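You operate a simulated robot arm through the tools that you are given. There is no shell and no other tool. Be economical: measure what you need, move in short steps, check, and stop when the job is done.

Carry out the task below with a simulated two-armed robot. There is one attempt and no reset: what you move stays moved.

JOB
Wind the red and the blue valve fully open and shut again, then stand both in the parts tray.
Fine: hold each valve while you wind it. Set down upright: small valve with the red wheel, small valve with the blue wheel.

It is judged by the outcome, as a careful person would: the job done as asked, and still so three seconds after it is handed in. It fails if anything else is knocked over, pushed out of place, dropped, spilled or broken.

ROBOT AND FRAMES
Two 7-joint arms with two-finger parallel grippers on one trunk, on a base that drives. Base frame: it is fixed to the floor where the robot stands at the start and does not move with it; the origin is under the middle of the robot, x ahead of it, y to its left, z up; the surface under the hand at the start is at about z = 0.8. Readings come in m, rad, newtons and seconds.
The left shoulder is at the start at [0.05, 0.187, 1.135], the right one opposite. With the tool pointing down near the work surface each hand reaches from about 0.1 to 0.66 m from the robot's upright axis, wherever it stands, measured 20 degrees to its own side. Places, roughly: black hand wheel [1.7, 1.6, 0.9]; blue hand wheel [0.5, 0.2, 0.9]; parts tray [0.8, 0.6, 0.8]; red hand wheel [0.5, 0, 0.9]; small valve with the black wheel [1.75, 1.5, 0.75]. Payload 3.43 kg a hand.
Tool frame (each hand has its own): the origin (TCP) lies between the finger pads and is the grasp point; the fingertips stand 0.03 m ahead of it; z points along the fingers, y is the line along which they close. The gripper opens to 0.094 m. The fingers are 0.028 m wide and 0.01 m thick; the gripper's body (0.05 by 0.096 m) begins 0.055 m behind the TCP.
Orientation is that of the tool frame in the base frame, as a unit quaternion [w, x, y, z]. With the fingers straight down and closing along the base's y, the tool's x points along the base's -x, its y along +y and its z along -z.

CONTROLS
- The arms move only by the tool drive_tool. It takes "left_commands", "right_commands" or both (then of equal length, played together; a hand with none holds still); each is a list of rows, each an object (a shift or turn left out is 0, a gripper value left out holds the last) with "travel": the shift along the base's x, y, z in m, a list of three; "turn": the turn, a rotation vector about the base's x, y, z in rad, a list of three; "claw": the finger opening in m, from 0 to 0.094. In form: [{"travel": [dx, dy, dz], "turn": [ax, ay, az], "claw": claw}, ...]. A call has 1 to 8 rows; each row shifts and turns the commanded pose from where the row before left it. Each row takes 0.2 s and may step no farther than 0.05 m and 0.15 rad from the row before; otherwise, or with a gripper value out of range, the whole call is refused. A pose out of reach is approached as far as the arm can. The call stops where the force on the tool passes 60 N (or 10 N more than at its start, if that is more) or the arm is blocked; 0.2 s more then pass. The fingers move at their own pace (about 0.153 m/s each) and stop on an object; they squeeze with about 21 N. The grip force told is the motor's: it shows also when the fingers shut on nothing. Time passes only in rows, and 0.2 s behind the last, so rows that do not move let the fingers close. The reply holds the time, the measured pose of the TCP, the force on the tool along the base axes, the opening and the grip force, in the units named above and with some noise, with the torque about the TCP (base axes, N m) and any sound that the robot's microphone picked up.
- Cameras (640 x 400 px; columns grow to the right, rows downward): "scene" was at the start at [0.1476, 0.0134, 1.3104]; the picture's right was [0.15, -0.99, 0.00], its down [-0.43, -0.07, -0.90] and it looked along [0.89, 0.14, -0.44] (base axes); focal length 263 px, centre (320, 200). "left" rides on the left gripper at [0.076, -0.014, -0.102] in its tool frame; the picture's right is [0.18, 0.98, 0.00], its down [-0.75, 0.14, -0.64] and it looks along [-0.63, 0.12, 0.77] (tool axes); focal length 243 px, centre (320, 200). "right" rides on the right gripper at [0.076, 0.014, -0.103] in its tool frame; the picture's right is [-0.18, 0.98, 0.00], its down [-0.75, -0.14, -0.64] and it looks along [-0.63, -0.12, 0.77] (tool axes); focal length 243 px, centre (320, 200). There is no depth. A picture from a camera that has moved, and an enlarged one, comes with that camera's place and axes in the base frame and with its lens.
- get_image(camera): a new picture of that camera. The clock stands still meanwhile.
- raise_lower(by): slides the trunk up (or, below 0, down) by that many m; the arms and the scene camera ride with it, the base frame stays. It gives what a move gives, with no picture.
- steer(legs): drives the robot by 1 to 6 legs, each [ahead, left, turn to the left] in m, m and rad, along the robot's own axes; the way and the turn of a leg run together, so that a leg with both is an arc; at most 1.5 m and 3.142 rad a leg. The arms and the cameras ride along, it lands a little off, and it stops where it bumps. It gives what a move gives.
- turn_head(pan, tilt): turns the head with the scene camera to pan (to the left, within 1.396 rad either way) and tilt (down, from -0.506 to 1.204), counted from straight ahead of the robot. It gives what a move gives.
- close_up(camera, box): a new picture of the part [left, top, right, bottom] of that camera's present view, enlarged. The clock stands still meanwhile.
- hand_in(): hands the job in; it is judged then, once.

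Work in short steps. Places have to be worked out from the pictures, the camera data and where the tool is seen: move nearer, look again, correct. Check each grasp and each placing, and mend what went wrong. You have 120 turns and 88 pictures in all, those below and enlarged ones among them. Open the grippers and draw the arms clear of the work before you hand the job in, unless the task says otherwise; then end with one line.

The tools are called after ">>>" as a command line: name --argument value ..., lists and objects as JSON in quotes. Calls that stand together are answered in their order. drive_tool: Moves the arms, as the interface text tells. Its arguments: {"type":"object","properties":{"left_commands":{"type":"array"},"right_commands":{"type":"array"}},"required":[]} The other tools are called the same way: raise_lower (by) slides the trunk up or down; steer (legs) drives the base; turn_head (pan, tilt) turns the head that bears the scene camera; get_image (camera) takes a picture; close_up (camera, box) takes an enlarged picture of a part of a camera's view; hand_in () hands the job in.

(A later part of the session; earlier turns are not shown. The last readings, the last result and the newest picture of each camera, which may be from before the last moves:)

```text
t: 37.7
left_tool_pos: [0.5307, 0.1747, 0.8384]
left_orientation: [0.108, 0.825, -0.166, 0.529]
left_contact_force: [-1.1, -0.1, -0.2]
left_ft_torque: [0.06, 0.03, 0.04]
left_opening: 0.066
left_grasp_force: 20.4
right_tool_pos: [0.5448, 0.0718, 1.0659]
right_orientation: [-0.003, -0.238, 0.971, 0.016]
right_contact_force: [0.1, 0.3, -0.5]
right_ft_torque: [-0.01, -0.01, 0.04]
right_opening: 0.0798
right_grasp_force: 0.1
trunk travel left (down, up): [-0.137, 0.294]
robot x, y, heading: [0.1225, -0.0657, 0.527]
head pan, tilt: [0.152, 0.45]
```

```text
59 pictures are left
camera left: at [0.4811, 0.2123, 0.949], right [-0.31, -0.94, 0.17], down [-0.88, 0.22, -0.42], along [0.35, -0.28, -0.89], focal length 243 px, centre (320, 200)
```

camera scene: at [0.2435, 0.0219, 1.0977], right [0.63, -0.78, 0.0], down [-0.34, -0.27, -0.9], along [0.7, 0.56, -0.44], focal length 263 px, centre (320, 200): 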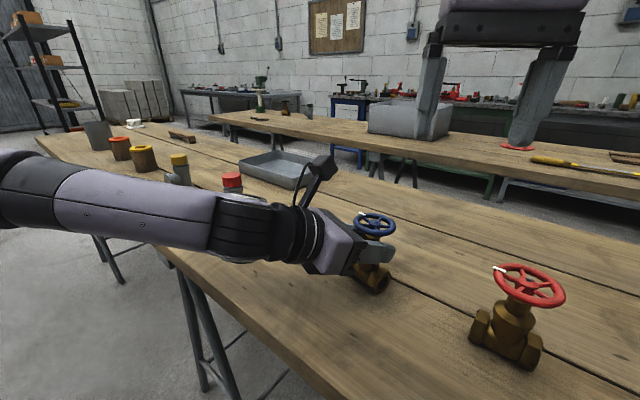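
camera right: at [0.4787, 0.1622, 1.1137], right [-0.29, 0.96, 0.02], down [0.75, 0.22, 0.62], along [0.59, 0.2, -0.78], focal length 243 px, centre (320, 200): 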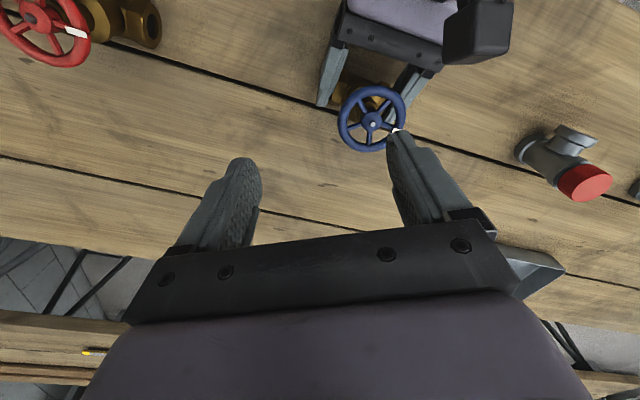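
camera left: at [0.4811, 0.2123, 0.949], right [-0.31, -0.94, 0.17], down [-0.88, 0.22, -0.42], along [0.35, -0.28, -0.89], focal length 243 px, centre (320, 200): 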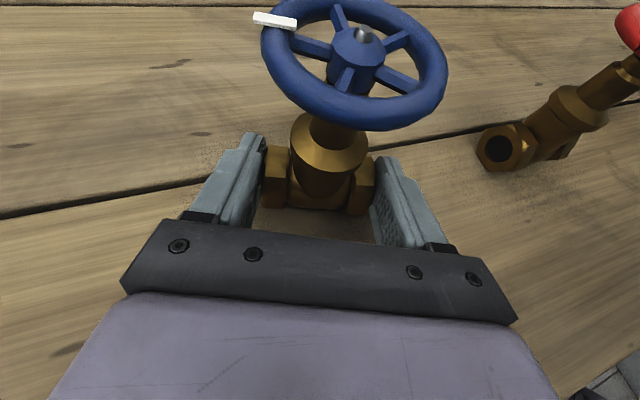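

Held again (0.066, 20 N), with the hub at about (0.551, 0.166). The right hand goes over it at z ≈ 0.98.

>>> drive_tool --right_commands '[{"travel": [0.002, 0.02, -0.02]}, {"travel": [0.002, 0.02, -0.02]}, {"travel": [0.002, 0.02, -0.02]}, {"travel": [0, 0.02, -0.015]}, {"travel": [0, 0.014, -0.005]}, {"travel": [0, 0, 0]}]'

>>> get_image --camera "right"

>>> get_image --camera "left"

```text
t: 39.1
left_tool_pos: [0.5308, 0.1741, 0.8381]
left_orientation: [0.108, 0.825, -0.166, 0.529]
left_contact_force: [-0.5, -0.1, 0.4]
left_ft_torque: [0.06, 0.01, -0.01]
left_opening: 0.066
left_grasp_force: 21.1
right_tool_pos: [0.5555, 0.1661, 0.986]
right_orientation: [-0.004, -0.238, 0.971, 0.016]
right_contact_force: [0.0, 0.5, -0.3]
right_ft_torque: [-0.01, 0.03, -0.02]
right_opening: 0.0804
right_grasp_force: 0.1
trunk travel left (down, up): [-0.137, 0.294]
robot x, y, heading: [0.1218, -0.0627, 0.527]
head pan, tilt: [0.152, 0.45]
```

```text
58 pictures are left
camera right: at [0.4824, 0.1398, 1.0883], right [-0.29, 0.96, 0.03], down [0.74, 0.2, 0.64], along [0.6, 0.21, -0.77], focal length 243 px, centre (320, 200)
```

right: 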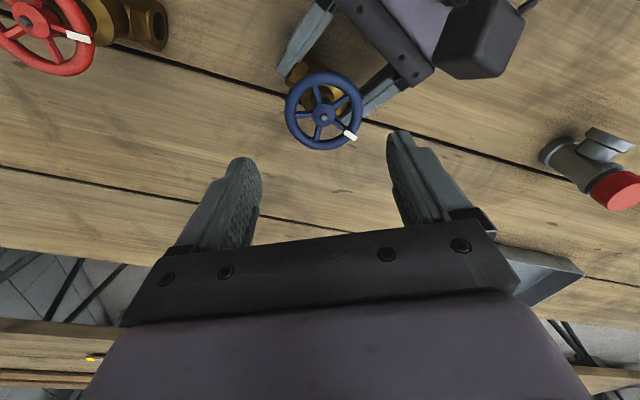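

```text
57 pictures are left
camera left: at [0.4812, 0.2122, 0.949], right [-0.31, -0.94, 0.17], down [-0.88, 0.22, -0.42], along [0.35, -0.28, -0.89], focal length 243 px, centre (320, 200)
```

left: 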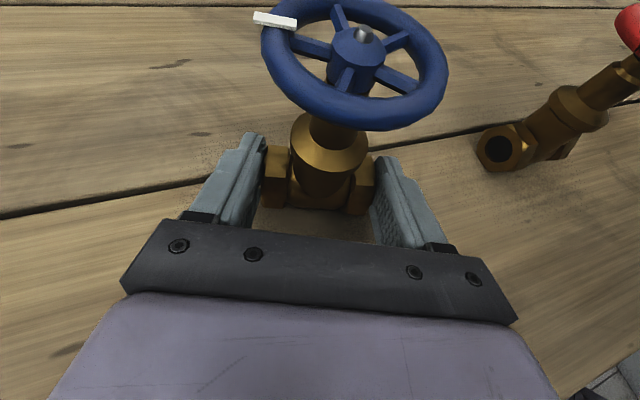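

From the right camera the hub is at about (0.549, 0.168). I'll descend to rim height and close on the wheel.

>>> drive_tool --right_commands '[{"travel": [-0.006, 0.001, -0.02]}, {"travel": [0, 0, -0.025]}, {"travel": [0, 0, -0.02]}, {"claw": 0.065}, {"claw": 0.04}, {"claw": 0.04}]'

>>> get_image --camera "left"

>>> close_up --camera "scene" --box '[250, 130, 490, 280]'

```text
t: 40.5
left_tool_pos: [0.531, 0.1738, 0.8389]
left_orientation: [0.109, 0.824, -0.167, 0.53]
left_contact_force: [10.0, -11.4, -0.3]
left_ft_torque: [0.22, 0.1, 0.03]
left_opening: 0.066
left_grasp_force: 21.1
right_tool_pos: [0.5471, 0.1641, 0.9237]
right_orientation: [-0.003, -0.239, 0.971, 0.019]
right_contact_force: [-8.8, 14.3, 7.9]
right_ft_torque: [0.59, 0.55, -0.04]
right_opening: 0.0586
right_grasp_force: 21.1
trunk travel left (down, up): [-0.137, 0.294]
robot x, y, heading: [0.1218, -0.0636, 0.524]
head pan, tilt: [0.152, 0.45]
```

```text
56 pictures are left
camera left: at [0.4809, 0.2113, 0.9498], right [-0.31, -0.93, 0.17], down [-0.88, 0.22, -0.42], along [0.35, -0.28, -0.89], focal length 243 px, centre (320, 200)
```

left: 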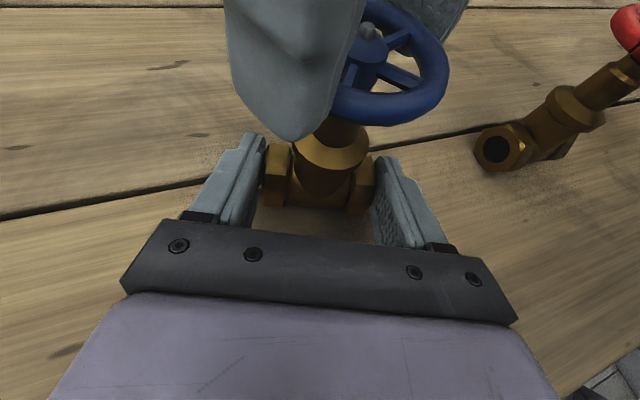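

```text
2.67 times, centred on (370, 205) of scene
camera zoom: at [0.2433, 0.0217, 1.0979], right [0.63, -0.78, 0.0], down [-0.34, -0.27, -0.9], along [0.7, 0.56, -0.44], focal length 701 px, centre (187, 187)
```

zoom: 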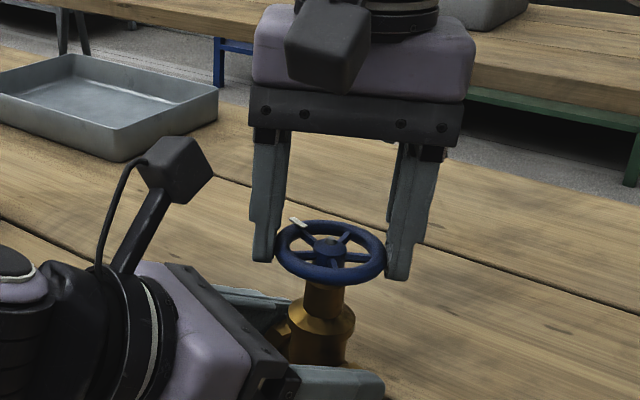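

The wheel is gripped (0.0586). There's about 17 N of side load from a small offset, so I'll ease that by 3 mm and try turning CCW (opening).

>>> drive_tool --right_commands '[{"travel": [-0.0015, 0.003, 0]}, {"turn": [0, 0, 0.12]}, {"turn": [0, 0, 0.12]}, {"turn": [0, 0, 0.12]}, {"turn": [0, 0, 0.12]}]'

>>> close_up --camera "scene" --box '[250, 130, 490, 280]'

```text
t: 41.7
left_tool_pos: [0.5304, 0.1743, 0.839]
left_orientation: [0.107, 0.825, -0.166, 0.53]
left_contact_force: [-7.2, 3.2, 0.5]
left_ft_torque: [-0.3, -0.29, -0.11]
left_opening: 0.0658
left_grasp_force: 21.0
right_tool_pos: [0.548, 0.1688, 0.9232]
right_orientation: [-0.005, -0.461, 0.887, 0.013]
right_contact_force: [6.7, -6.9, 9.9]
right_ft_torque: [-0.1, -0.75, -0.03]
right_opening: 0.0583
right_grasp_force: 20.9
trunk travel left (down, up): [-0.137, 0.294]
robot x, y, heading: [0.1229, -0.0622, 0.522]
head pan, tilt: [0.152, 0.45]
```

```text
2.67 times, centred on (370, 205) of scene
camera zoom: at [0.2428, 0.021, 1.0979], right [0.63, -0.78, 0.0], down [-0.34, -0.27, -0.9], along [0.7, 0.56, -0.43], focal length 701 px, centre (187, 187)
```

zoom: 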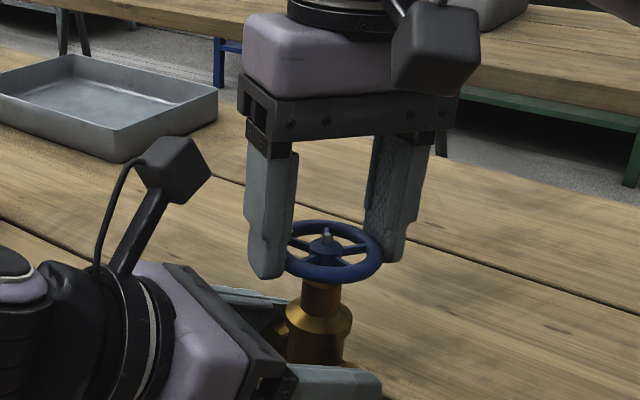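

The wheel turned with little torque. I'll continue CCW.

>>> drive_tool --right_commands '[{"turn": [0, 0, 0.145]}, {"turn": [0, 0, 0.145]}, {"turn": [0, 0, 0.145]}, {"turn": [0, 0, 0.145]}, {"turn": [0, 0, 0.145]}, {"turn": [0, 0, 0.145]}, {"turn": [0, 0, 0.145]}, {"turn": [0, 0, 0.145]}]'

>>> close_up --camera "scene" --box '[250, 130, 490, 280]'

```text
t: 42.9
left_tool_pos: [0.5277, 0.1701, 0.8345]
left_orientation: [0.111, 0.826, -0.172, 0.525]
left_contact_force: [-1.5, 0.5, 1.7]
left_ft_torque: [-0.09, 0.07, 0.01]
left_opening: 0.0664
left_grasp_force: 20.7
right_tool_pos: [0.5166, 0.1686, 0.9156]
right_orientation: [0.0, 0.709, -0.705, -0.006]
right_contact_force: [-1.2, -0.6, 3.6]
right_ft_torque: [-0.28, 0.2, -0.1]
right_opening: 0.0586
right_grasp_force: 21.4
right hand out of reach, approached as far as the arm can: row 4, 5
trunk travel left (down, up): [-0.137, 0.294]
robot x, y, heading: [0.1244, -0.0625, 0.523]
head pan, tilt: [0.152, 0.45]
stopped in row 5 (right hand): the force on the tool passed its limit at 79 N (the readings are from after the stop); the commanded pose is now the measured one
```

```text
2.67 times, centred on (370, 205) of scene
camera zoom: at [0.243, 0.0217, 1.0976], right [0.63, -0.78, 0.0], down [-0.34, -0.27, -0.9], along [0.7, 0.56, -0.43], focal length 701 px, centre (187, 187)
```

zoom: 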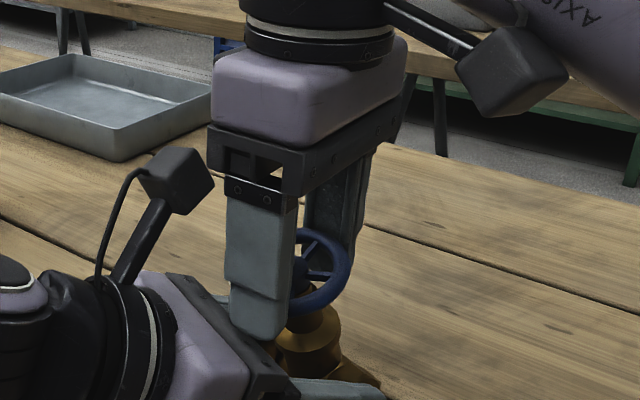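

The right arm hit its limit and dragged the wheel about 3 cm, and the valve looks tilted. I'll undo that gently: turn back a little and shift +x.

>>> drive_tool --right_commands '[{"turn": [0, 0, -0.1], "travel": [0.008, 0, 0.002]}, {"turn": [0, 0, -0.1], "travel": [0.008, 0, 0.002]}, {"turn": [0, 0, -0.05], "travel": [0.008, 0, 0.002]}, {"travel": [0.006, 0, 0.001]}, {"travel": [0, 0, 0]}]'

>>> close_up --camera "scene" --box '[250, 130, 490, 280]'

>>> get_image --camera "left"

```text
t: 44.1
left_tool_pos: [0.529, 0.1726, 0.8341]
left_orientation: [0.11, 0.827, -0.17, 0.525]
left_contact_force: [14.9, 12.3, -4.2]
left_ft_torque: [-0.34, 0.79, 0.3]
left_opening: 0.0653
left_grasp_force: 20.9
right_tool_pos: [0.5474, 0.1685, 0.9233]
right_orientation: [0.0, -0.616, 0.788, 0.005]
right_contact_force: [-14.5, -10.0, 4.7]
right_ft_torque: [-0.36, 0.48, 0.01]
right_opening: 0.0591
right_grasp_force: 21.5
trunk travel left (down, up): [-0.137, 0.294]
robot x, y, heading: [0.1223, -0.062, 0.527]
head pan, tilt: [0.152, 0.45]
```

```text
2.67 times, centred on (370, 205) of scene
camera zoom: at [0.2435, 0.0219, 1.0978], right [0.63, -0.78, 0.0], down [-0.34, -0.27, -0.9], along [0.7, 0.56, -0.44], focal length 701 px, centre (187, 187)
```

zoom: 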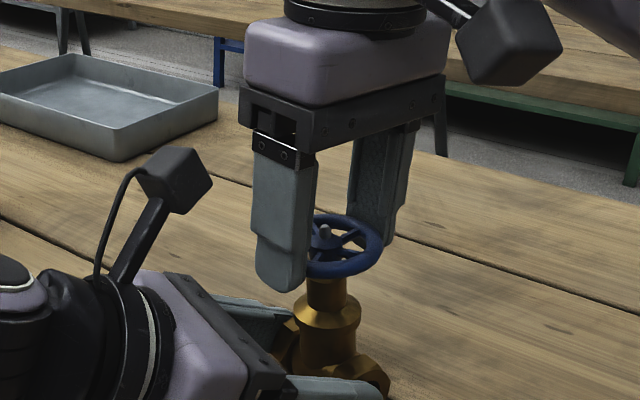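

```text
51 pictures are left
camera left: at [0.479, 0.2103, 0.9453], right [-0.32, -0.93, 0.17], down [-0.88, 0.23, -0.41], along [0.34, -0.28, -0.9], focal length 243 px, centre (320, 200)
```

left: 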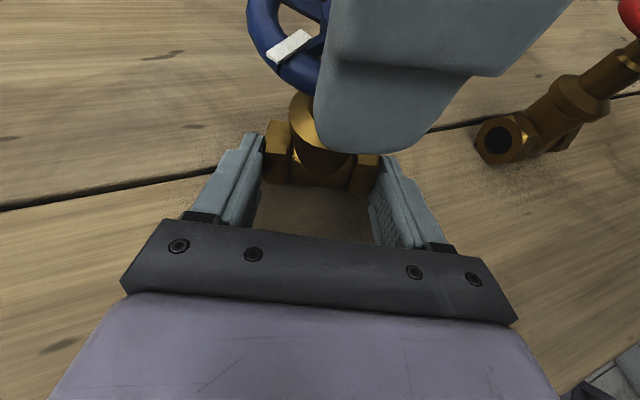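

The valve is upright again and the wheel has turned about 70°. The usable right yaw ends near 1.33 rad, so I'll release and swing back CW in the open state to find the other limit.

>>> drive_tool --right_commands '[{"claw": 0.08}, {"claw": 0.08}, {"turn": [0, 0, -0.145]}, {"turn": [0, 0, -0.145]}, {"turn": [0, 0, -0.145]}, {"turn": [0, 0, -0.145]}, {"turn": [0, 0, -0.145]}, {"turn": [0, 0, -0.145]}]'

>>> drive_tool --right_commands '[{"turn": [0, 0, -0.145]}, {"turn": [0, 0, -0.145]}, {"turn": [0, 0, -0.145]}, {"turn": [0, 0, -0.145]}, {"turn": [0, 0, -0.145]}, {"turn": [0, 0, -0.145]}, {"turn": [0, 0, -0.0]}]'

>>> close_up --camera "scene" --box '[250, 130, 490, 280]'

>>> get_image --camera "right"

```text
t: 45.9
left_tool_pos: [0.5268, 0.17, 0.834]
left_orientation: [0.112, 0.826, -0.172, 0.524]
left_contact_force: [-0.4, -0.1, -4.9]
left_ft_torque: [0.06, 0.12, 0.02]
left_opening: 0.064
left_grasp_force: 21.1
right_tool_pos: [0.546, 0.1694, 0.9212]
right_orientation: [0.003, -0.225, 0.974, 0.006]
right_contact_force: [0.7, -0.4, 0.3]
right_ft_torque: [0.01, 0.0, 0.04]
right_opening: 0.0798
right_grasp_force: 0.2
trunk travel left (down, up): [-0.137, 0.294]
robot x, y, heading: [0.1237, -0.0649, 0.526]
head pan, tilt: [0.152, 0.45]
```

```text
t: 47.5
left_tool_pos: [0.5276, 0.1699, 0.8339]
left_orientation: [0.112, 0.826, -0.173, 0.525]
left_contact_force: [0.9, 0.0, -3.9]
left_ft_torque: [0.07, 0.12, 0.02]
left_opening: 0.0637
left_grasp_force: 21.2
right_tool_pos: [0.5456, 0.1685, 0.9217]
right_orientation: [0.006, 0.207, 0.978, 0.004]
right_contact_force: [0.5, 0.3, 0.0]
right_ft_torque: [0.03, 0.01, 0.0]
right_opening: 0.0799
right_grasp_force: 0.1
trunk travel left (down, up): [-0.137, 0.294]
robot x, y, heading: [0.1251, -0.0641, 0.526]
head pan, tilt: [0.152, 0.45]
```

```text
2.67 times, centred on (370, 205) of scene
camera zoom: at [0.2437, 0.022, 1.0977], right [0.63, -0.78, 0.0], down [-0.34, -0.27, -0.9], along [0.7, 0.56, -0.44], focal length 701 px, centre (187, 187)
```

zoom: 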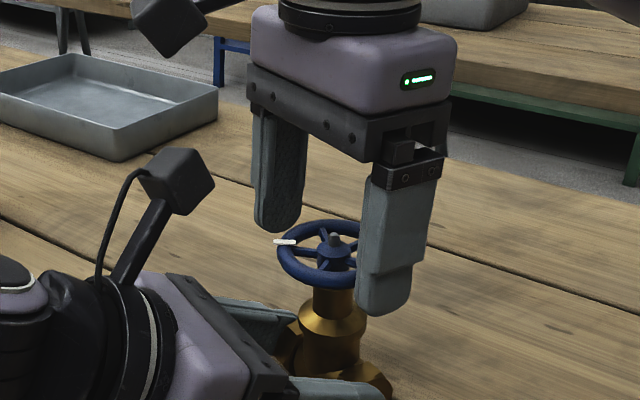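

```text
49 pictures are left
camera right: at [0.4813, 0.2115, 1.0241], right [0.57, 0.82, 0.01], down [0.62, -0.44, 0.65], along [0.54, -0.36, -0.76], focal length 243 px, centre (320, 200)
```

right: 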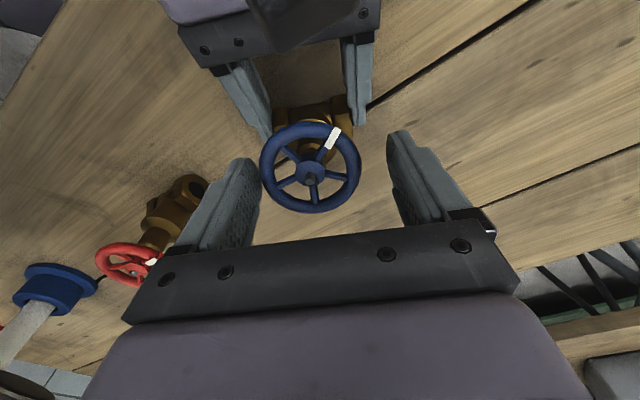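

Yaw -0.42 is comfortable and the hub is at about (0.544, 0.162). I'll go back further to about -1.1, recentre, grip, and take a longer CCW stroke.

>>> drive_tool --right_commands '[{"turn": [0, 0, -0.14], "travel": [-0.001, -0.003, 0]}, {"turn": [0, 0, -0.14], "travel": [0, -0.003, 0]}, {"turn": [0, 0, -0.14]}, {"turn": [0, 0, -0.14]}, {"turn": [0, 0, -0.14]}, {"claw": 0.05}, {"claw": 0.04}]'

>>> get_image --camera "right"

```text
t: 49.1
left_tool_pos: [0.5288, 0.1701, 0.835]
left_orientation: [0.111, 0.826, -0.171, 0.525]
left_contact_force: [4.9, 2.1, -4.9]
left_ft_torque: [-0.21, 0.42, 0.05]
left_opening: 0.0637
left_grasp_force: 20.4
right_tool_pos: [0.5462, 0.1626, 0.9209]
right_orientation: [0.007, 0.529, 0.849, 0.001]
right_contact_force: [-5.5, -2.9, 0.2]
right_ft_torque: [0.06, 0.03, 0.0]
right_opening: 0.0601
right_grasp_force: 21.1
trunk travel left (down, up): [-0.137, 0.294]
robot x, y, heading: [0.1217, -0.0627, 0.524]
head pan, tilt: [0.152, 0.45]
```

```text
48 pictures are left
camera right: at [0.524, 0.2374, 1.0241], right [0.96, 0.27, 0.01], down [0.2, -0.74, 0.65], along [0.18, -0.62, -0.76], focal length 243 px, centre (320, 200)
```

right: 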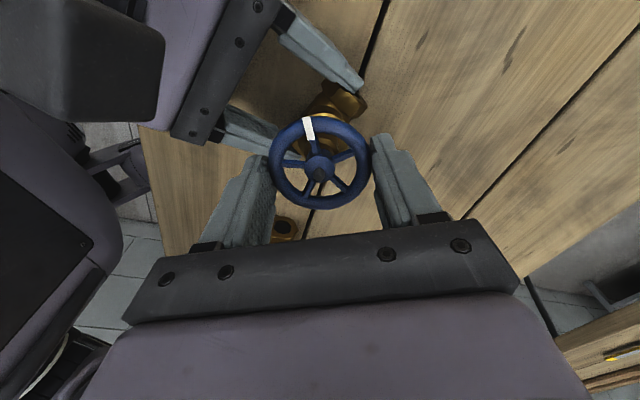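

Gripped at yaw -1.11. Now a full CCW stroke of about 2.3 rad in two calls.

>>> drive_tool --right_commands '[{"turn": [0, 0, 0.145]}, {"turn": [0, 0, 0.145]}, {"turn": [0, 0, 0.145]}, {"turn": [0, 0, 0.145]}, {"turn": [0, 0, 0.145]}, {"turn": [0, 0, 0.145]}, {"turn": [0, 0, 0.145]}, {"turn": [0, 0, 0.145]}]'

>>> drive_tool --right_commands '[{"turn": [0, 0, 0.145]}, {"turn": [0, 0, 0.145]}, {"turn": [0, 0, 0.145]}, {"turn": [0, 0, 0.145]}, {"turn": [0, 0, 0.145]}, {"turn": [0, 0, 0.145]}, {"turn": [0, 0, 0.145]}, {"turn": [0, 0, 0.1]}]'

>>> close_up --camera "scene" --box '[250, 130, 490, 280]'

```text
t: 50.9
left_tool_pos: [0.528, 0.1714, 0.8348]
left_orientation: [0.111, 0.826, -0.171, 0.525]
left_contact_force: [2.7, 8.9, -5.7]
left_ft_torque: [0.02, 0.16, 0.23]
left_opening: 0.0641
left_grasp_force: 20.9
right_tool_pos: [0.5457, 0.1629, 0.9212]
right_orientation: [0.004, -0.024, 1.0, 0.003]
right_contact_force: [-2.7, -9.5, 1.4]
right_ft_torque: [-0.71, 0.26, -0.05]
right_opening: 0.06
right_grasp_force: 21.2
trunk travel left (down, up): [-0.137, 0.294]
robot x, y, heading: [0.1241, -0.0625, 0.526]
head pan, tilt: [0.152, 0.45]
```

```text
t: 52.7
left_tool_pos: [0.5271, 0.1703, 0.8341]
left_orientation: [0.112, 0.826, -0.174, 0.525]
left_contact_force: [-0.2, 2.6, -6.8]
left_ft_torque: [0.44, 0.12, 0.11]
left_opening: 0.0638
left_grasp_force: 20.9
right_tool_pos: [0.5454, 0.1642, 0.9212]
right_orientation: [0.001, -0.549, 0.836, 0.006]
right_contact_force: [-0.2, -3.4, 3.3]
right_ft_torque: [-0.59, 0.05, -0.04]
right_opening: 0.0608
right_grasp_force: 20.8
trunk travel left (down, up): [-0.137, 0.294]
robot x, y, heading: [0.1208, -0.0671, 0.525]
head pan, tilt: [0.152, 0.45]
```

```text
2.67 times, centred on (370, 205) of scene
camera zoom: at [0.2437, 0.0219, 1.0977], right [0.63, -0.78, 0.0], down [-0.34, -0.27, -0.9], along [0.7, 0.56, -0.44], focal length 701 px, centre (187, 187)
```

zoom: 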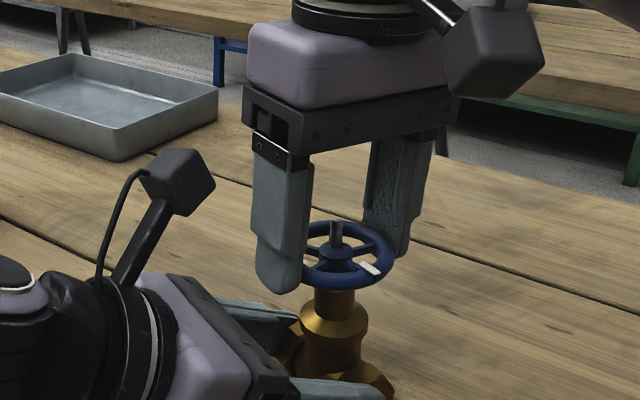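

The wheel turned the full 133°, with low torque and the stem visibly rising through the wheel, so that gives me an indicator. I'll release, swing back, regrip and stroke again.

>>> drive_tool --right_commands '[{"claw": 0.08}, {"claw": 0.08}, {"turn": [0, 0, -0.145]}, {"turn": [0, 0, -0.145]}, {"turn": [0, 0, -0.145]}, {"turn": [0, 0, -0.145]}, {"turn": [0, 0, -0.145]}, {"turn": [0, 0, -0.145]}]'

>>> drive_tool --right_commands '[{"turn": [0, 0, -0.145]}, {"turn": [0, 0, -0.145]}, {"turn": [0, 0, -0.145]}, {"turn": [0, 0, -0.145]}, {"turn": [0, 0, -0.145]}, {"turn": [0, 0, -0.145]}, {"turn": [0, 0, -0.145]}, {"turn": [0, 0, -0.145]}]'

>>> drive_tool --right_commands '[{"turn": [0, 0, -0.145]}, {"turn": [0, 0, -0.145]}, {"claw": 0.05}, {"claw": 0.04}, {"turn": [0, 0, 0.145]}, {"turn": [0, 0, 0.145]}, {"turn": [0, 0, 0.145]}, {"turn": [0, 0, 0.145]}]'

>>> drive_tool --right_commands '[{"turn": [0, 0, 0.145]}, {"turn": [0, 0, 0.145]}, {"turn": [0, 0, 0.145]}, {"turn": [0, 0, 0.145]}, {"turn": [0, 0, 0.145]}, {"turn": [0, 0, 0.145]}, {"turn": [0, 0, 0.145]}, {"turn": [0, 0, 0.145]}]'

>>> drive_tool --right_commands '[{"turn": [0, 0, 0.145]}, {"turn": [0, 0, 0.145]}, {"turn": [0, 0, 0.145]}, {"turn": [0, 0, 0.145]}]'

>>> close_up --camera "scene" --box '[250, 130, 490, 280]'

```text
t: 54.5
left_tool_pos: [0.5264, 0.1708, 0.8335]
left_orientation: [0.111, 0.827, -0.172, 0.525]
left_contact_force: [0.2, -0.4, -4.6]
left_ft_torque: [0.02, 0.12, 0.01]
left_opening: 0.0637
left_grasp_force: 21.0
right_tool_pos: [0.546, 0.1629, 0.9211]
right_orientation: [0.004, -0.144, 0.99, 0.005]
right_contact_force: [-0.4, 0.3, 0.9]
right_ft_torque: [-0.04, 0.03, -0.02]
right_opening: 0.08
right_grasp_force: 0.0
trunk travel left (down, up): [-0.137, 0.294]
robot x, y, heading: [0.1265, -0.0653, 0.526]
head pan, tilt: [0.152, 0.45]
```

```text
t: 56.3
left_tool_pos: [0.5266, 0.1708, 0.8342]
left_orientation: [0.112, 0.826, -0.172, 0.524]
left_contact_force: [0.3, 0.7, -4.8]
left_ft_torque: [0.05, 0.11, -0.01]
left_opening: 0.0636
left_grasp_force: 21.2
right_tool_pos: [0.5458, 0.1631, 0.9226]
right_orientation: [0.006, 0.422, 0.907, 0.003]
right_contact_force: [0.6, 0.0, 0.7]
right_ft_torque: [-0.01, 0.02, 0.0]
right_opening: 0.0801
right_grasp_force: 0.1
trunk travel left (down, up): [-0.137, 0.294]
robot x, y, heading: [0.1218, -0.0695, 0.527]
head pan, tilt: [0.152, 0.45]
```

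```text
t: 58.1
left_tool_pos: [0.5274, 0.1721, 0.8341]
left_orientation: [0.111, 0.826, -0.17, 0.526]
left_contact_force: [4.2, 5.5, -4.9]
left_ft_torque: [0.21, 0.35, 0.19]
left_opening: 0.0638
left_grasp_force: 21.3
right_tool_pos: [0.5462, 0.1638, 0.9224]
right_orientation: [0.005, 0.284, 0.959, 0.001]
right_contact_force: [-3.6, -5.2, 0.6]
right_ft_torque: [-0.65, 0.07, -0.06]
right_opening: 0.0587
right_grasp_force: 21.8
trunk travel left (down, up): [-0.137, 0.294]
robot x, y, heading: [0.123, -0.0592, 0.524]
head pan, tilt: [0.152, 0.45]
```

```text
t: 59.9
left_tool_pos: [0.5267, 0.1708, 0.8342]
left_orientation: [0.113, 0.826, -0.172, 0.525]
left_contact_force: [-1.7, 7.8, -0.8]
left_ft_torque: [-0.52, 0.07, 0.78]
left_opening: 0.0639
left_grasp_force: 21.2
right_tool_pos: [0.547, 0.1634, 0.9224]
right_orientation: [0.003, -0.286, 0.958, 0.005]
right_contact_force: [2.1, -8.2, -2.9]
right_ft_torque: [-0.16, -0.21, -0.63]
right_opening: 0.0605
right_grasp_force: 21.1
trunk travel left (down, up): [-0.137, 0.294]
robot x, y, heading: [0.1232, -0.0645, 0.521]
head pan, tilt: [0.152, 0.45]
```

```text
t: 60.9
left_tool_pos: [0.5255, 0.1706, 0.834]
left_orientation: [0.112, 0.825, -0.173, 0.526]
left_contact_force: [-2.5, 3.0, -2.6]
left_ft_torque: [0.18, 0.03, 0.65]
left_opening: 0.0636
left_grasp_force: 21.4
right_tool_pos: [0.5451, 0.1634, 0.9223]
right_orientation: [0.001, -0.55, 0.835, 0.007]
right_contact_force: [2.4, -1.7, 1.6]
right_ft_torque: [-0.03, -0.15, -0.57]
right_opening: 0.0608
right_grasp_force: 21.1
trunk travel left (down, up): [-0.137, 0.294]
robot x, y, heading: [0.1218, -0.0647, 0.528]
head pan, tilt: [0.152, 0.45]
```

```text
2.67 times, centred on (370, 205) of scene
camera zoom: at [0.2435, 0.022, 1.0977], right [0.63, -0.78, 0.0], down [-0.34, -0.27, -0.9], along [0.7, 0.56, -0.44], focal length 701 px, centre (187, 187)
```

zoom: 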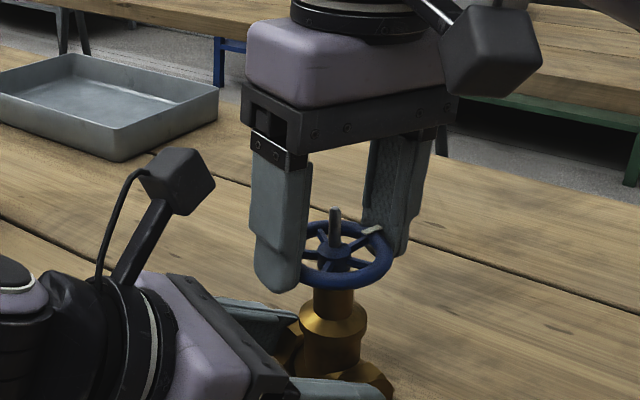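

Torque about z rose to a sustained 0.6 N m and the wheel slipped only after stopping, so the valve is fully open (about 293° from the start). Now I'll wind CW to shut, and at the end probe a bit more yaw range unloaded.

>>> drive_tool --right_commands '[{"turn": [0, 0, -0.145]}, {"turn": [0, 0, -0.145]}, {"turn": [0, 0, -0.145]}, {"turn": [0, 0, -0.145]}, {"turn": [0, 0, -0.145]}, {"turn": [0, 0, -0.145]}, {"turn": [0, 0, -0.145]}, {"turn": [0, 0, -0.145]}]'

>>> drive_tool --right_commands '[{"turn": [0, 0, -0.145]}, {"turn": [0, 0, -0.145]}, {"turn": [0, 0, -0.145]}, {"turn": [0, 0, -0.145]}, {"turn": [0, 0, -0.145]}, {"turn": [0, 0, -0.145]}, {"turn": [0, 0, -0.145]}, {"turn": [0, 0, -0.145]}]'

>>> drive_tool --right_commands '[{"claw": 0.08}, {"claw": 0.08}, {"turn": [0, 0, -0.145]}, {"turn": [0, 0, -0.145]}, {"turn": [0, 0, -0.145]}, {"turn": [0, 0, 0]}]'

>>> get_image --camera "right"

```text
t: 62.7
left_tool_pos: [0.5271, 0.1705, 0.8345]
left_orientation: [0.112, 0.826, -0.172, 0.525]
left_contact_force: [-6.2, 0.6, -1.7]
left_ft_torque: [-0.27, -0.07, -0.05]
left_opening: 0.0639
left_grasp_force: 20.9
right_tool_pos: [0.5464, 0.1632, 0.9217]
right_orientation: [0.004, 0.002, 1.0, 0.005]
right_contact_force: [6.1, -2.0, 1.1]
right_ft_torque: [0.16, -0.38, 0.02]
right_opening: 0.0602
right_grasp_force: 20.5
trunk travel left (down, up): [-0.137, 0.294]
robot x, y, heading: [0.124, -0.0639, 0.526]
head pan, tilt: [0.152, 0.45]
```

```text
t: 64.5
left_tool_pos: [0.5271, 0.1706, 0.8356]
left_orientation: [0.112, 0.825, -0.172, 0.526]
left_contact_force: [4.9, 1.0, 0.4]
left_ft_torque: [-0.63, 0.64, -0.01]
left_opening: 0.0636
left_grasp_force: 20.8
right_tool_pos: [0.5452, 0.163, 0.9206]
right_orientation: [0.006, 0.549, 0.836, 0.002]
right_contact_force: [-4.9, -0.6, -4.3]
right_ft_torque: [0.54, -0.19, 0.05]
right_opening: 0.0601
right_grasp_force: 21.1
trunk travel left (down, up): [-0.137, 0.294]
robot x, y, heading: [0.1222, -0.064, 0.527]
head pan, tilt: [0.152, 0.45]
```

```text
t: 65.9
left_tool_pos: [0.5276, 0.1711, 0.8346]
left_orientation: [0.111, 0.826, -0.172, 0.526]
left_contact_force: [1.2, -0.7, -1.6]
left_ft_torque: [0.13, -0.02, -0.03]
left_opening: 0.0637
left_grasp_force: 21.0
right_tool_pos: [0.545, 0.1639, 0.9217]
right_orientation: [0.007, 0.716, 0.698, 0.0]
right_contact_force: [-0.1, -0.2, -0.5]
right_ft_torque: [0.01, 0.01, -0.03]
right_opening: 0.0797
right_grasp_force: 0.0
trunk travel left (down, up): [-0.137, 0.294]
robot x, y, heading: [0.1248, -0.0648, 0.528]
head pan, tilt: [0.152, 0.45]
```

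```text
45 pictures are left
camera right: at [0.561, 0.2394, 1.0239], right [0.98, -0.21, 0.01], down [-0.17, -0.74, 0.65], along [-0.13, -0.63, -0.76], focal length 243 px, centre (320, 200)
```

right: 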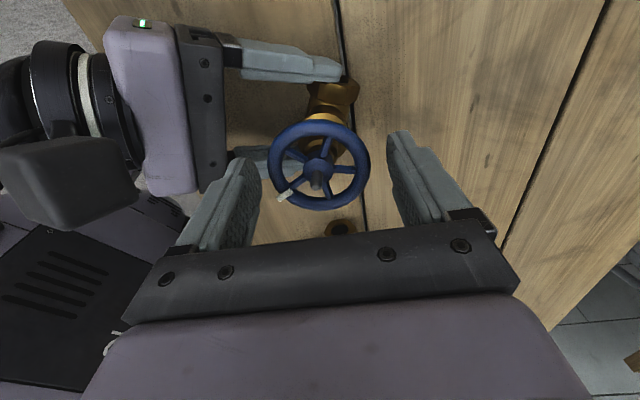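

Yaw -1.6 is fine too, so strokes can be longer. I'll swing back CCW, regrip and wind CW until the stop.

>>> drive_tool --right_commands '[{"turn": [0, 0, 0.145]}, {"turn": [0, 0, 0.145]}, {"turn": [0, 0, 0.145]}, {"turn": [0, 0, 0.145]}, {"turn": [0, 0, 0.145]}, {"turn": [0, 0, 0.145]}, {"turn": [0, 0, 0.145]}, {"turn": [0, 0, 0.145]}]'

>>> drive_tool --right_commands '[{"turn": [0, 0, 0.145]}, {"turn": [0, 0, 0.145]}, {"turn": [0, 0, 0.145]}, {"turn": [0, 0, 0.145]}, {"turn": [0, 0, 0.145]}, {"turn": [0, 0, 0.145]}, {"turn": [0, 0, 0.145]}, {"turn": [0, 0, 0.145]}]'

>>> drive_tool --right_commands '[{"turn": [0, 0, 0.145]}, {"turn": [0, 0, 0.145]}, {"turn": [0, 0, 0.145]}, {"claw": 0.05}, {"claw": 0.04}, {"claw": 0.04}, {"turn": [0, 0, -0.145]}, {"turn": [0, 0, -0.145]}]'

>>> drive_tool --right_commands '[{"turn": [0, 0, -0.145]}, {"turn": [0, 0, -0.145]}, {"turn": [0, 0, -0.145]}, {"turn": [0, 0, -0.145]}, {"turn": [0, 0, -0.145]}, {"turn": [0, 0, -0.145]}, {"turn": [0, 0, -0.145]}, {"turn": [0, 0, -0.145]}]'

>>> drive_tool --right_commands '[{"turn": [0, 0, -0.145]}, {"turn": [0, 0, -0.145]}, {"turn": [0, 0, -0.145]}, {"turn": [0, 0, -0.145]}, {"turn": [0, 0, -0.145]}, {"turn": [0, 0, -0.145]}, {"turn": [0, 0, -0.145]}, {"turn": [0, 0, -0.145]}]'

>>> get_image --camera "right"

```text
t: 67.7
left_tool_pos: [0.5271, 0.1698, 0.8338]
left_orientation: [0.112, 0.826, -0.172, 0.525]
left_contact_force: [-0.2, -1.6, -1.4]
left_ft_torque: [0.07, 0.0, -0.04]
left_opening: 0.0636
left_grasp_force: 21.1
right_tool_pos: [0.5459, 0.1616, 0.9215]
right_orientation: [0.005, 0.214, 0.977, 0.003]
right_contact_force: [-0.1, 0.3, 0.4]
right_ft_torque: [0.02, 0.01, 0.0]
right_opening: 0.0801
right_grasp_force: 0.1
trunk travel left (down, up): [-0.137, 0.294]
robot x, y, heading: [0.1228, -0.0655, 0.524]
head pan, tilt: [0.152, 0.45]
```

```text
t: 69.5
left_tool_pos: [0.5273, 0.1702, 0.8335]
left_orientation: [0.111, 0.826, -0.172, 0.524]
left_contact_force: [-0.5, -1.4, -1.7]
left_ft_torque: [0.09, 0.09, 0.0]
left_opening: 0.0637
left_grasp_force: 21.0
right_tool_pos: [0.5462, 0.1643, 0.9212]
right_orientation: [0.002, -0.356, 0.934, 0.006]
right_contact_force: [0.5, -0.4, 0.2]
right_ft_torque: [0.02, 0.0, -0.03]
right_opening: 0.0802
right_grasp_force: 0.0
trunk travel left (down, up): [-0.137, 0.294]
robot x, y, heading: [0.1231, -0.0646, 0.527]
head pan, tilt: [0.152, 0.45]
```

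```text
t: 71.3
left_tool_pos: [0.5257, 0.1703, 0.8343]
left_orientation: [0.113, 0.826, -0.173, 0.525]
left_contact_force: [0.6, 0.5, -1.8]
left_ft_torque: [-0.41, 0.22, -0.05]
left_opening: 0.0637
left_grasp_force: 20.1
right_tool_pos: [0.5448, 0.1632, 0.9223]
right_orientation: [0.002, -0.42, 0.907, 0.006]
right_contact_force: [0.8, -0.2, 0.0]
right_ft_torque: [0.5, -0.28, 0.05]
right_opening: 0.0594
right_grasp_force: 21.4
trunk travel left (down, up): [-0.137, 0.294]
robot x, y, heading: [0.1215, -0.0646, 0.527]
head pan, tilt: [0.152, 0.45]
```

```text
t: 73.1
left_tool_pos: [0.5267, 0.1706, 0.8351]
left_orientation: [0.112, 0.826, -0.172, 0.525]
left_contact_force: [3.8, 1.4, -3.2]
left_ft_torque: [-0.19, 0.57, 0.08]
left_opening: 0.0638
left_grasp_force: 20.9
right_tool_pos: [0.5457, 0.1635, 0.9215]
right_orientation: [0.005, 0.145, 0.989, 0.004]
right_contact_force: [-3.1, -4.1, 4.9]
right_ft_torque: [-0.01, -0.17, -0.03]
right_opening: 0.0585
right_grasp_force: 20.7
trunk travel left (down, up): [-0.137, 0.294]
robot x, y, heading: [0.123, -0.0608, 0.527]
head pan, tilt: [0.152, 0.45]
```

```text
t: 74.9
left_tool_pos: [0.5263, 0.1704, 0.8337]
left_orientation: [0.111, 0.826, -0.173, 0.525]
left_contact_force: [5.3, 1.5, -1.6]
left_ft_torque: [0.07, 0.43, -0.63]
left_opening: 0.0642
left_grasp_force: 21.1
right_tool_pos: [0.5451, 0.1637, 0.9221]
right_orientation: [0.006, 0.663, 0.748, 0.001]
right_contact_force: [-4.0, -1.9, 2.1]
right_ft_torque: [-0.06, -0.01, 0.63]
right_opening: 0.0604
right_grasp_force: 20.5
trunk travel left (down, up): [-0.137, 0.294]
robot x, y, heading: [0.125, -0.0672, 0.526]
head pan, tilt: [0.152, 0.45]
```

```text
44 pictures are left
camera right: at [0.5493, 0.2402, 1.0242], right [1.0, -0.06, 0.01], down [-0.06, -0.76, 0.65], along [-0.03, -0.65, -0.76], focal length 243 px, centre (320, 200)
```

right: 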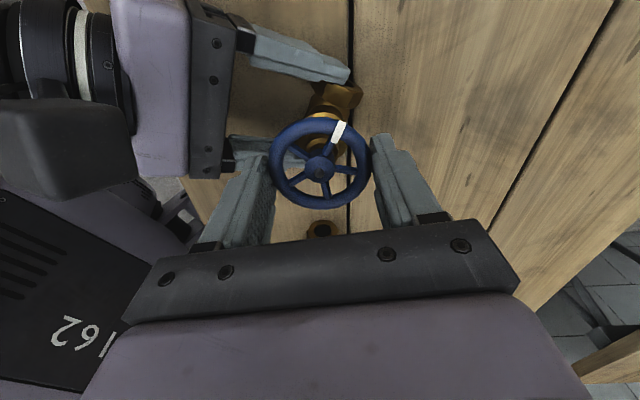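

Torque of +0.63 N m with the tab back at its starting azimuth (~65°) and the stem flush means blue is shut. From the slip torque the rim friction is about 0.5, plenty for carrying 0.5 kg, so the right hand keeps the wheel. The left hand releases and backs straight out.

>>> drive_tool --left_commands '[{"claw": 0.094}, {"claw": 0.094}, {"travel": [0, 0, 0]}, {"travel": [-0.02, 0.009, 0]}, {"travel": [-0.02, 0.009, 0]}, {"travel": [-0.02, 0.009, 0.01]}, {"travel": [-0.02, 0.009, 0.01]}, {"travel": [0, 0, 0]}]'

>>> get_image --camera "scene"

```text
t: 76.7
left_tool_pos: [0.4465, 0.2074, 0.8563]
left_orientation: [0.112, 0.826, -0.172, 0.526]
left_contact_force: [-0.1, -0.8, 0.0]
left_ft_torque: [0.01, 0.0, 0.0]
left_opening: 0.0938
left_grasp_force: 0.1
right_tool_pos: [0.5447, 0.1626, 0.9211]
right_orientation: [0.006, 0.663, 0.749, 0.0]
right_contact_force: [-0.5, 0.2, 2.0]
right_ft_torque: [0.23, 0.0, 0.03]
right_opening: 0.0605
right_grasp_force: 21.0
trunk travel left (down, up): [-0.137, 0.294]
robot x, y, heading: [0.1259, -0.067, 0.527]
head pan, tilt: [0.152, 0.45]
```

```text
43 pictures are left
camera scene: at [0.2433, 0.0217, 1.0978], right [0.63, -0.78, 0.0], down [-0.34, -0.27, -0.9], along [0.7, 0.56, -0.44], focal length 263 px, centre (320, 200)
```

scene: 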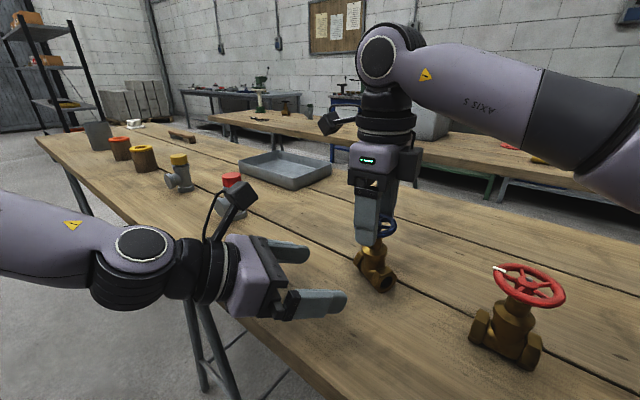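

Left is clear. I'll lift with the trunk, 0.05 first to check the hold and then up to a transport height well above everything on the bench.

>>> raise_lower --by 0.05

>>> raise_lower --by 0.15

>>> get_image --camera "right"

>>> get_image --camera "scene"

```text
t: 77.6
left_tool_pos: [0.447, 0.2075, 0.9047]
left_orientation: [0.112, 0.827, -0.173, 0.524]
left_contact_force: [0.1, 0.1, 0.3]
left_ft_torque: [-0.01, 0.0, 0.02]
left_opening: 0.0941
left_grasp_force: 0.1
right_tool_pos: [0.5459, 0.1626, 0.9717]
right_orientation: [0.006, 0.663, 0.749, 0.001]
right_contact_force: [0.6, -0.2, -5.0]
right_ft_torque: [0.0, 0.0, 0.0]
right_opening: 0.0605
right_grasp_force: 20.6
trunk travel left (down, up): [-0.187, 0.244]
robot x, y, heading: [0.1231, -0.0649, 0.523]
head pan, tilt: [0.152, 0.45]
```

```text
t: 79.4
left_tool_pos: [0.4467, 0.2074, 1.0549]
left_orientation: [0.111, 0.827, -0.172, 0.524]
left_contact_force: [-0.3, -0.4, 0.9]
left_ft_torque: [-0.01, 0.01, 0.01]
left_opening: 0.0942
left_grasp_force: 0.1
right_tool_pos: [0.5467, 0.1646, 1.1207]
right_orientation: [0.006, 0.662, 0.749, 0.001]
right_contact_force: [0.4, -0.4, -3.9]
right_ft_torque: [0.01, 0.02, -0.04]
right_opening: 0.0603
right_grasp_force: 21.2
trunk travel left (down, up): [-0.337, 0.094]
robot x, y, heading: [0.1244, -0.0633, 0.525]
head pan, tilt: [0.152, 0.45]
```

```text
42 pictures are left
camera right: at [0.55, 0.2404, 1.2234], right [1.0, -0.06, 0.01], down [-0.05, -0.76, 0.65], along [-0.03, -0.65, -0.76], focal length 243 px, centre (320, 200)
```

right: 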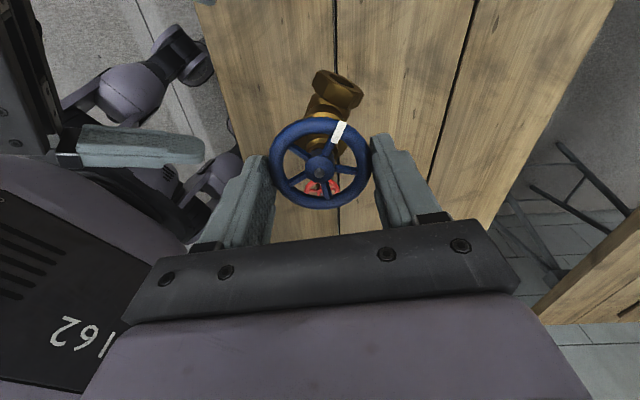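

```text
41 pictures are left
camera scene: at [0.2439, 0.0221, 1.2976], right [0.63, -0.78, 0.0], down [-0.34, -0.27, -0.9], along [0.7, 0.56, -0.44], focal length 263 px, centre (320, 200)
```

scene: 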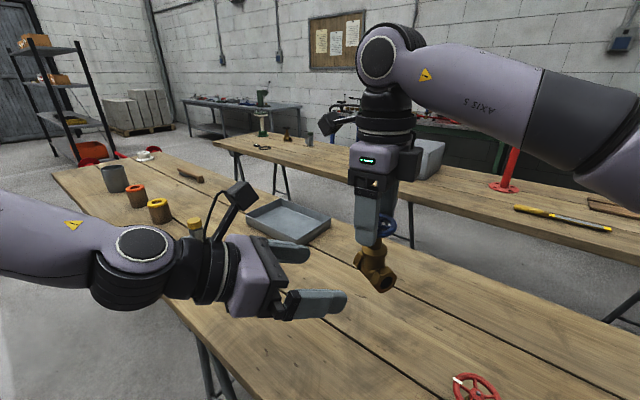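

The hold is solid: a steady 4–5 N weight and no slip. The tray centre is at about (0.79, 0.60), with its rim spanning x 0.73–0.89 and y 0.50–0.75. I'll turn to heading 0 and strafe left so the right hand can place into the tray.

>>> steer --legs '[[-0.03, 0, 0], [0, 0, -0.525], [0, 0.45, 0], [0, 0.4, 0]]'

>>> get_image --camera "scene"

```text
t: 85.5
left_tool_pos: [0.5189, 0.4184, 1.0559]
left_orientation: [0.247, 0.75, -0.385, 0.477]
left_contact_force: [0.6, 1.0, 0.8]
left_ft_torque: [0.0, 0.03, -0.01]
left_opening: 0.0942
left_grasp_force: 0.0
right_tool_pos: [0.5808, 0.3292, 1.1207]
right_orientation: [0.008, 0.838, 0.545, -0.003]
right_contact_force: [-0.4, 0.7, -4.9]
right_ft_torque: [0.04, 0.04, 0.03]
right_opening: 0.0603
right_grasp_force: 21.0
trunk travel left (down, up): [-0.337, 0.094]
robot x, y, heading: [0.1012, 0.3493, -0.016]
head pan, tilt: [0.152, 0.45]
stopped in leg 3: the robot was blocked; the commanded pose is now the measured one
```

```text
40 pictures are left
camera scene: at [0.2494, 0.3622, 1.2977], right [0.14, -0.99, 0.0], down [-0.43, -0.06, -0.9], along [0.89, 0.12, -0.44], focal length 263 px, centre (320, 200)
```

scene: 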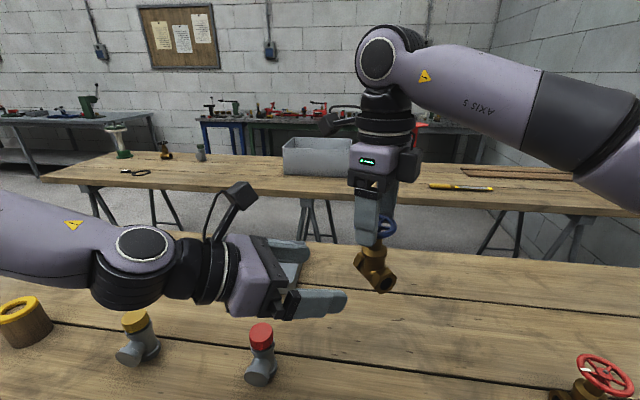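

The base was blocked at y ≈ 0.35, probably by a trestle leg, and nothing on the bench moved. I'll back off from the bench, pass the leg, and come forward again beyond it.

>>> steer --legs '[[-0.3, 0, 0.016], [0, 0.46, 0]]'

>>> get_image --camera "scene"

```text
t: 91.6
left_tool_pos: [0.2292, 0.8861, 1.0547]
left_orientation: [0.243, 0.754, -0.378, 0.48]
left_contact_force: [1.3, 0.1, 0.7]
left_ft_torque: [0.04, 0.01, 0.01]
left_opening: 0.094
left_grasp_force: 0.1
right_tool_pos: [0.2928, 0.7984, 1.1211]
right_orientation: [0.007, 0.833, 0.553, -0.001]
right_contact_force: [-0.9, 0.8, -4.6]
right_ft_torque: [0.0, -0.02, -0.01]
right_opening: 0.0602
right_grasp_force: 21.6
trunk travel left (down, up): [-0.337, 0.094]
robot x, y, heading: [-0.1875, 0.8075, 0.002]
head pan, tilt: [0.152, 0.45]
```

```text
39 pictures are left
camera scene: at [-0.039, 0.8246, 1.2977], right [0.16, -0.99, 0.0], down [-0.43, -0.07, -0.9], along [0.89, 0.14, -0.44], focal length 263 px, centre (320, 200)
```

scene: 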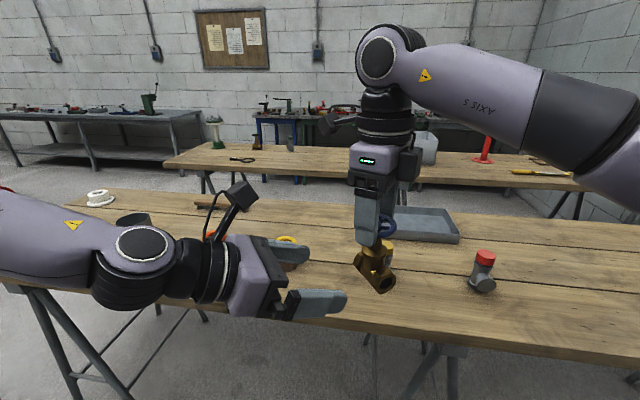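

The trestle leg is near y ≈ 0.6, so the base has to stay at y ≥ 0.9. I'll move to y ≈ 0.94, go ahead, and turn a little left to bring the right shoulder forward.

>>> steer --legs '[[0, 0.13, 0], [0.3, 0, 0], [0, 0, 0.35]]'

>>> get_image --camera "scene"

```text
t: 96.1
left_tool_pos: [0.4742, 1.1537, 1.0549]
left_orientation: [0.158, 0.807, -0.245, 0.513]
left_contact_force: [-0.6, -0.9, -0.1]
left_ft_torque: [-0.03, -0.01, -0.02]
left_opening: 0.0941
left_grasp_force: 0.1
right_tool_pos: [0.5634, 1.0926, 1.12]
right_orientation: [0.006, 0.726, 0.688, -0.001]
right_contact_force: [0.1, -0.1, -4.6]
right_ft_torque: [0.02, 0.03, -0.02]
right_opening: 0.0602
right_grasp_force: 20.8
trunk travel left (down, up): [-0.337, 0.094]
robot x, y, heading: [0.1084, 0.9446, 0.347]
head pan, tilt: [0.152, 0.45]
```

```text
38 pictures are left
camera scene: at [0.2419, 1.0069, 1.2977], right [0.48, -0.88, 0.0], down [-0.38, -0.21, -0.9], along [0.79, 0.43, -0.44], focal length 263 px, centre (320, 200)
```

scene: 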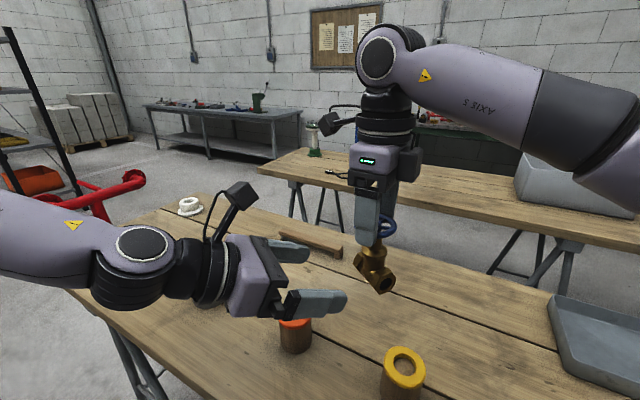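

The right hand now swings right over the bench at height to above the tray, and the head turns to follow it.

>>> drive_tool --right_commands '[{"travel": [0, -0.04, 0]}, {"travel": [0, -0.045, 0]}, {"travel": [0, -0.045, 0]}, {"travel": [0, -0.045, 0]}, {"travel": [0.01, -0.045, 0]}, {"travel": [0.02, -0.04, 0]}, {"travel": [0.02, -0.04, 0]}, {"travel": [0.02, -0.04, 0]}]'

>>> turn_head --pan -0.65 --tilt 0.55

>>> get_image --camera "scene"

```text
t: 97.9
left_tool_pos: [0.4756, 1.1534, 1.0552]
left_orientation: [0.157, 0.808, -0.245, 0.513]
left_contact_force: [-0.1, 0.9, -0.7]
left_ft_torque: [0.02, -0.02, -0.03]
left_opening: 0.0941
left_grasp_force: 0.0
right_tool_pos: [0.6338, 0.748, 1.1208]
right_orientation: [0.006, 0.727, 0.687, -0.002]
right_contact_force: [-0.2, -0.2, -5.1]
right_ft_torque: [0.04, 0.0, 0.02]
right_opening: 0.0603
right_grasp_force: 21.0
trunk travel left (down, up): [-0.337, 0.094]
robot x, y, heading: [0.1093, 0.9448, 0.348]
head pan, tilt: [0.152, 0.45]
```

```text
t: 99.0
left_tool_pos: [0.4731, 1.1542, 1.055]
left_orientation: [0.158, 0.808, -0.244, 0.513]
left_contact_force: [0.1, 0.3, 0.4]
left_ft_torque: [0.0, 0.03, 0.03]
left_opening: 0.0941
left_grasp_force: 0.0
right_tool_pos: [0.6333, 0.7503, 1.1203]
right_orientation: [0.006, 0.727, 0.687, -0.001]
right_contact_force: [0.1, -0.5, -5.0]
right_ft_torque: [0.02, 0.01, -0.04]
right_opening: 0.0602
right_grasp_force: 20.9
trunk travel left (down, up): [-0.337, 0.094]
robot x, y, heading: [0.1071, 0.944, 0.345]
head pan, tilt: [-0.649, 0.55]
```

```text
37 pictures are left
camera scene: at [0.2472, 0.9358, 1.2886], right [-0.3, -0.96, 0.0], down [-0.5, 0.15, -0.85], along [0.81, -0.25, -0.52], focal length 263 px, centre (320, 200)
```

scene: 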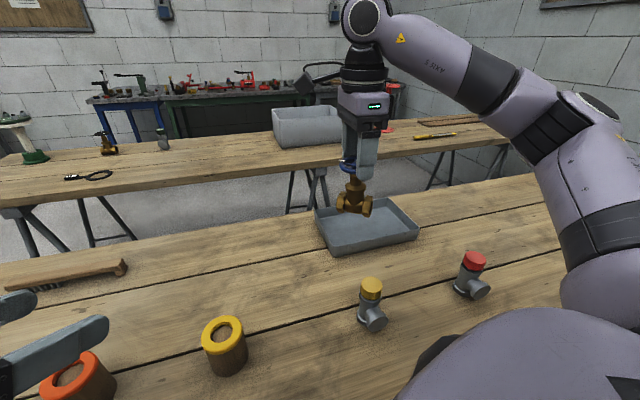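

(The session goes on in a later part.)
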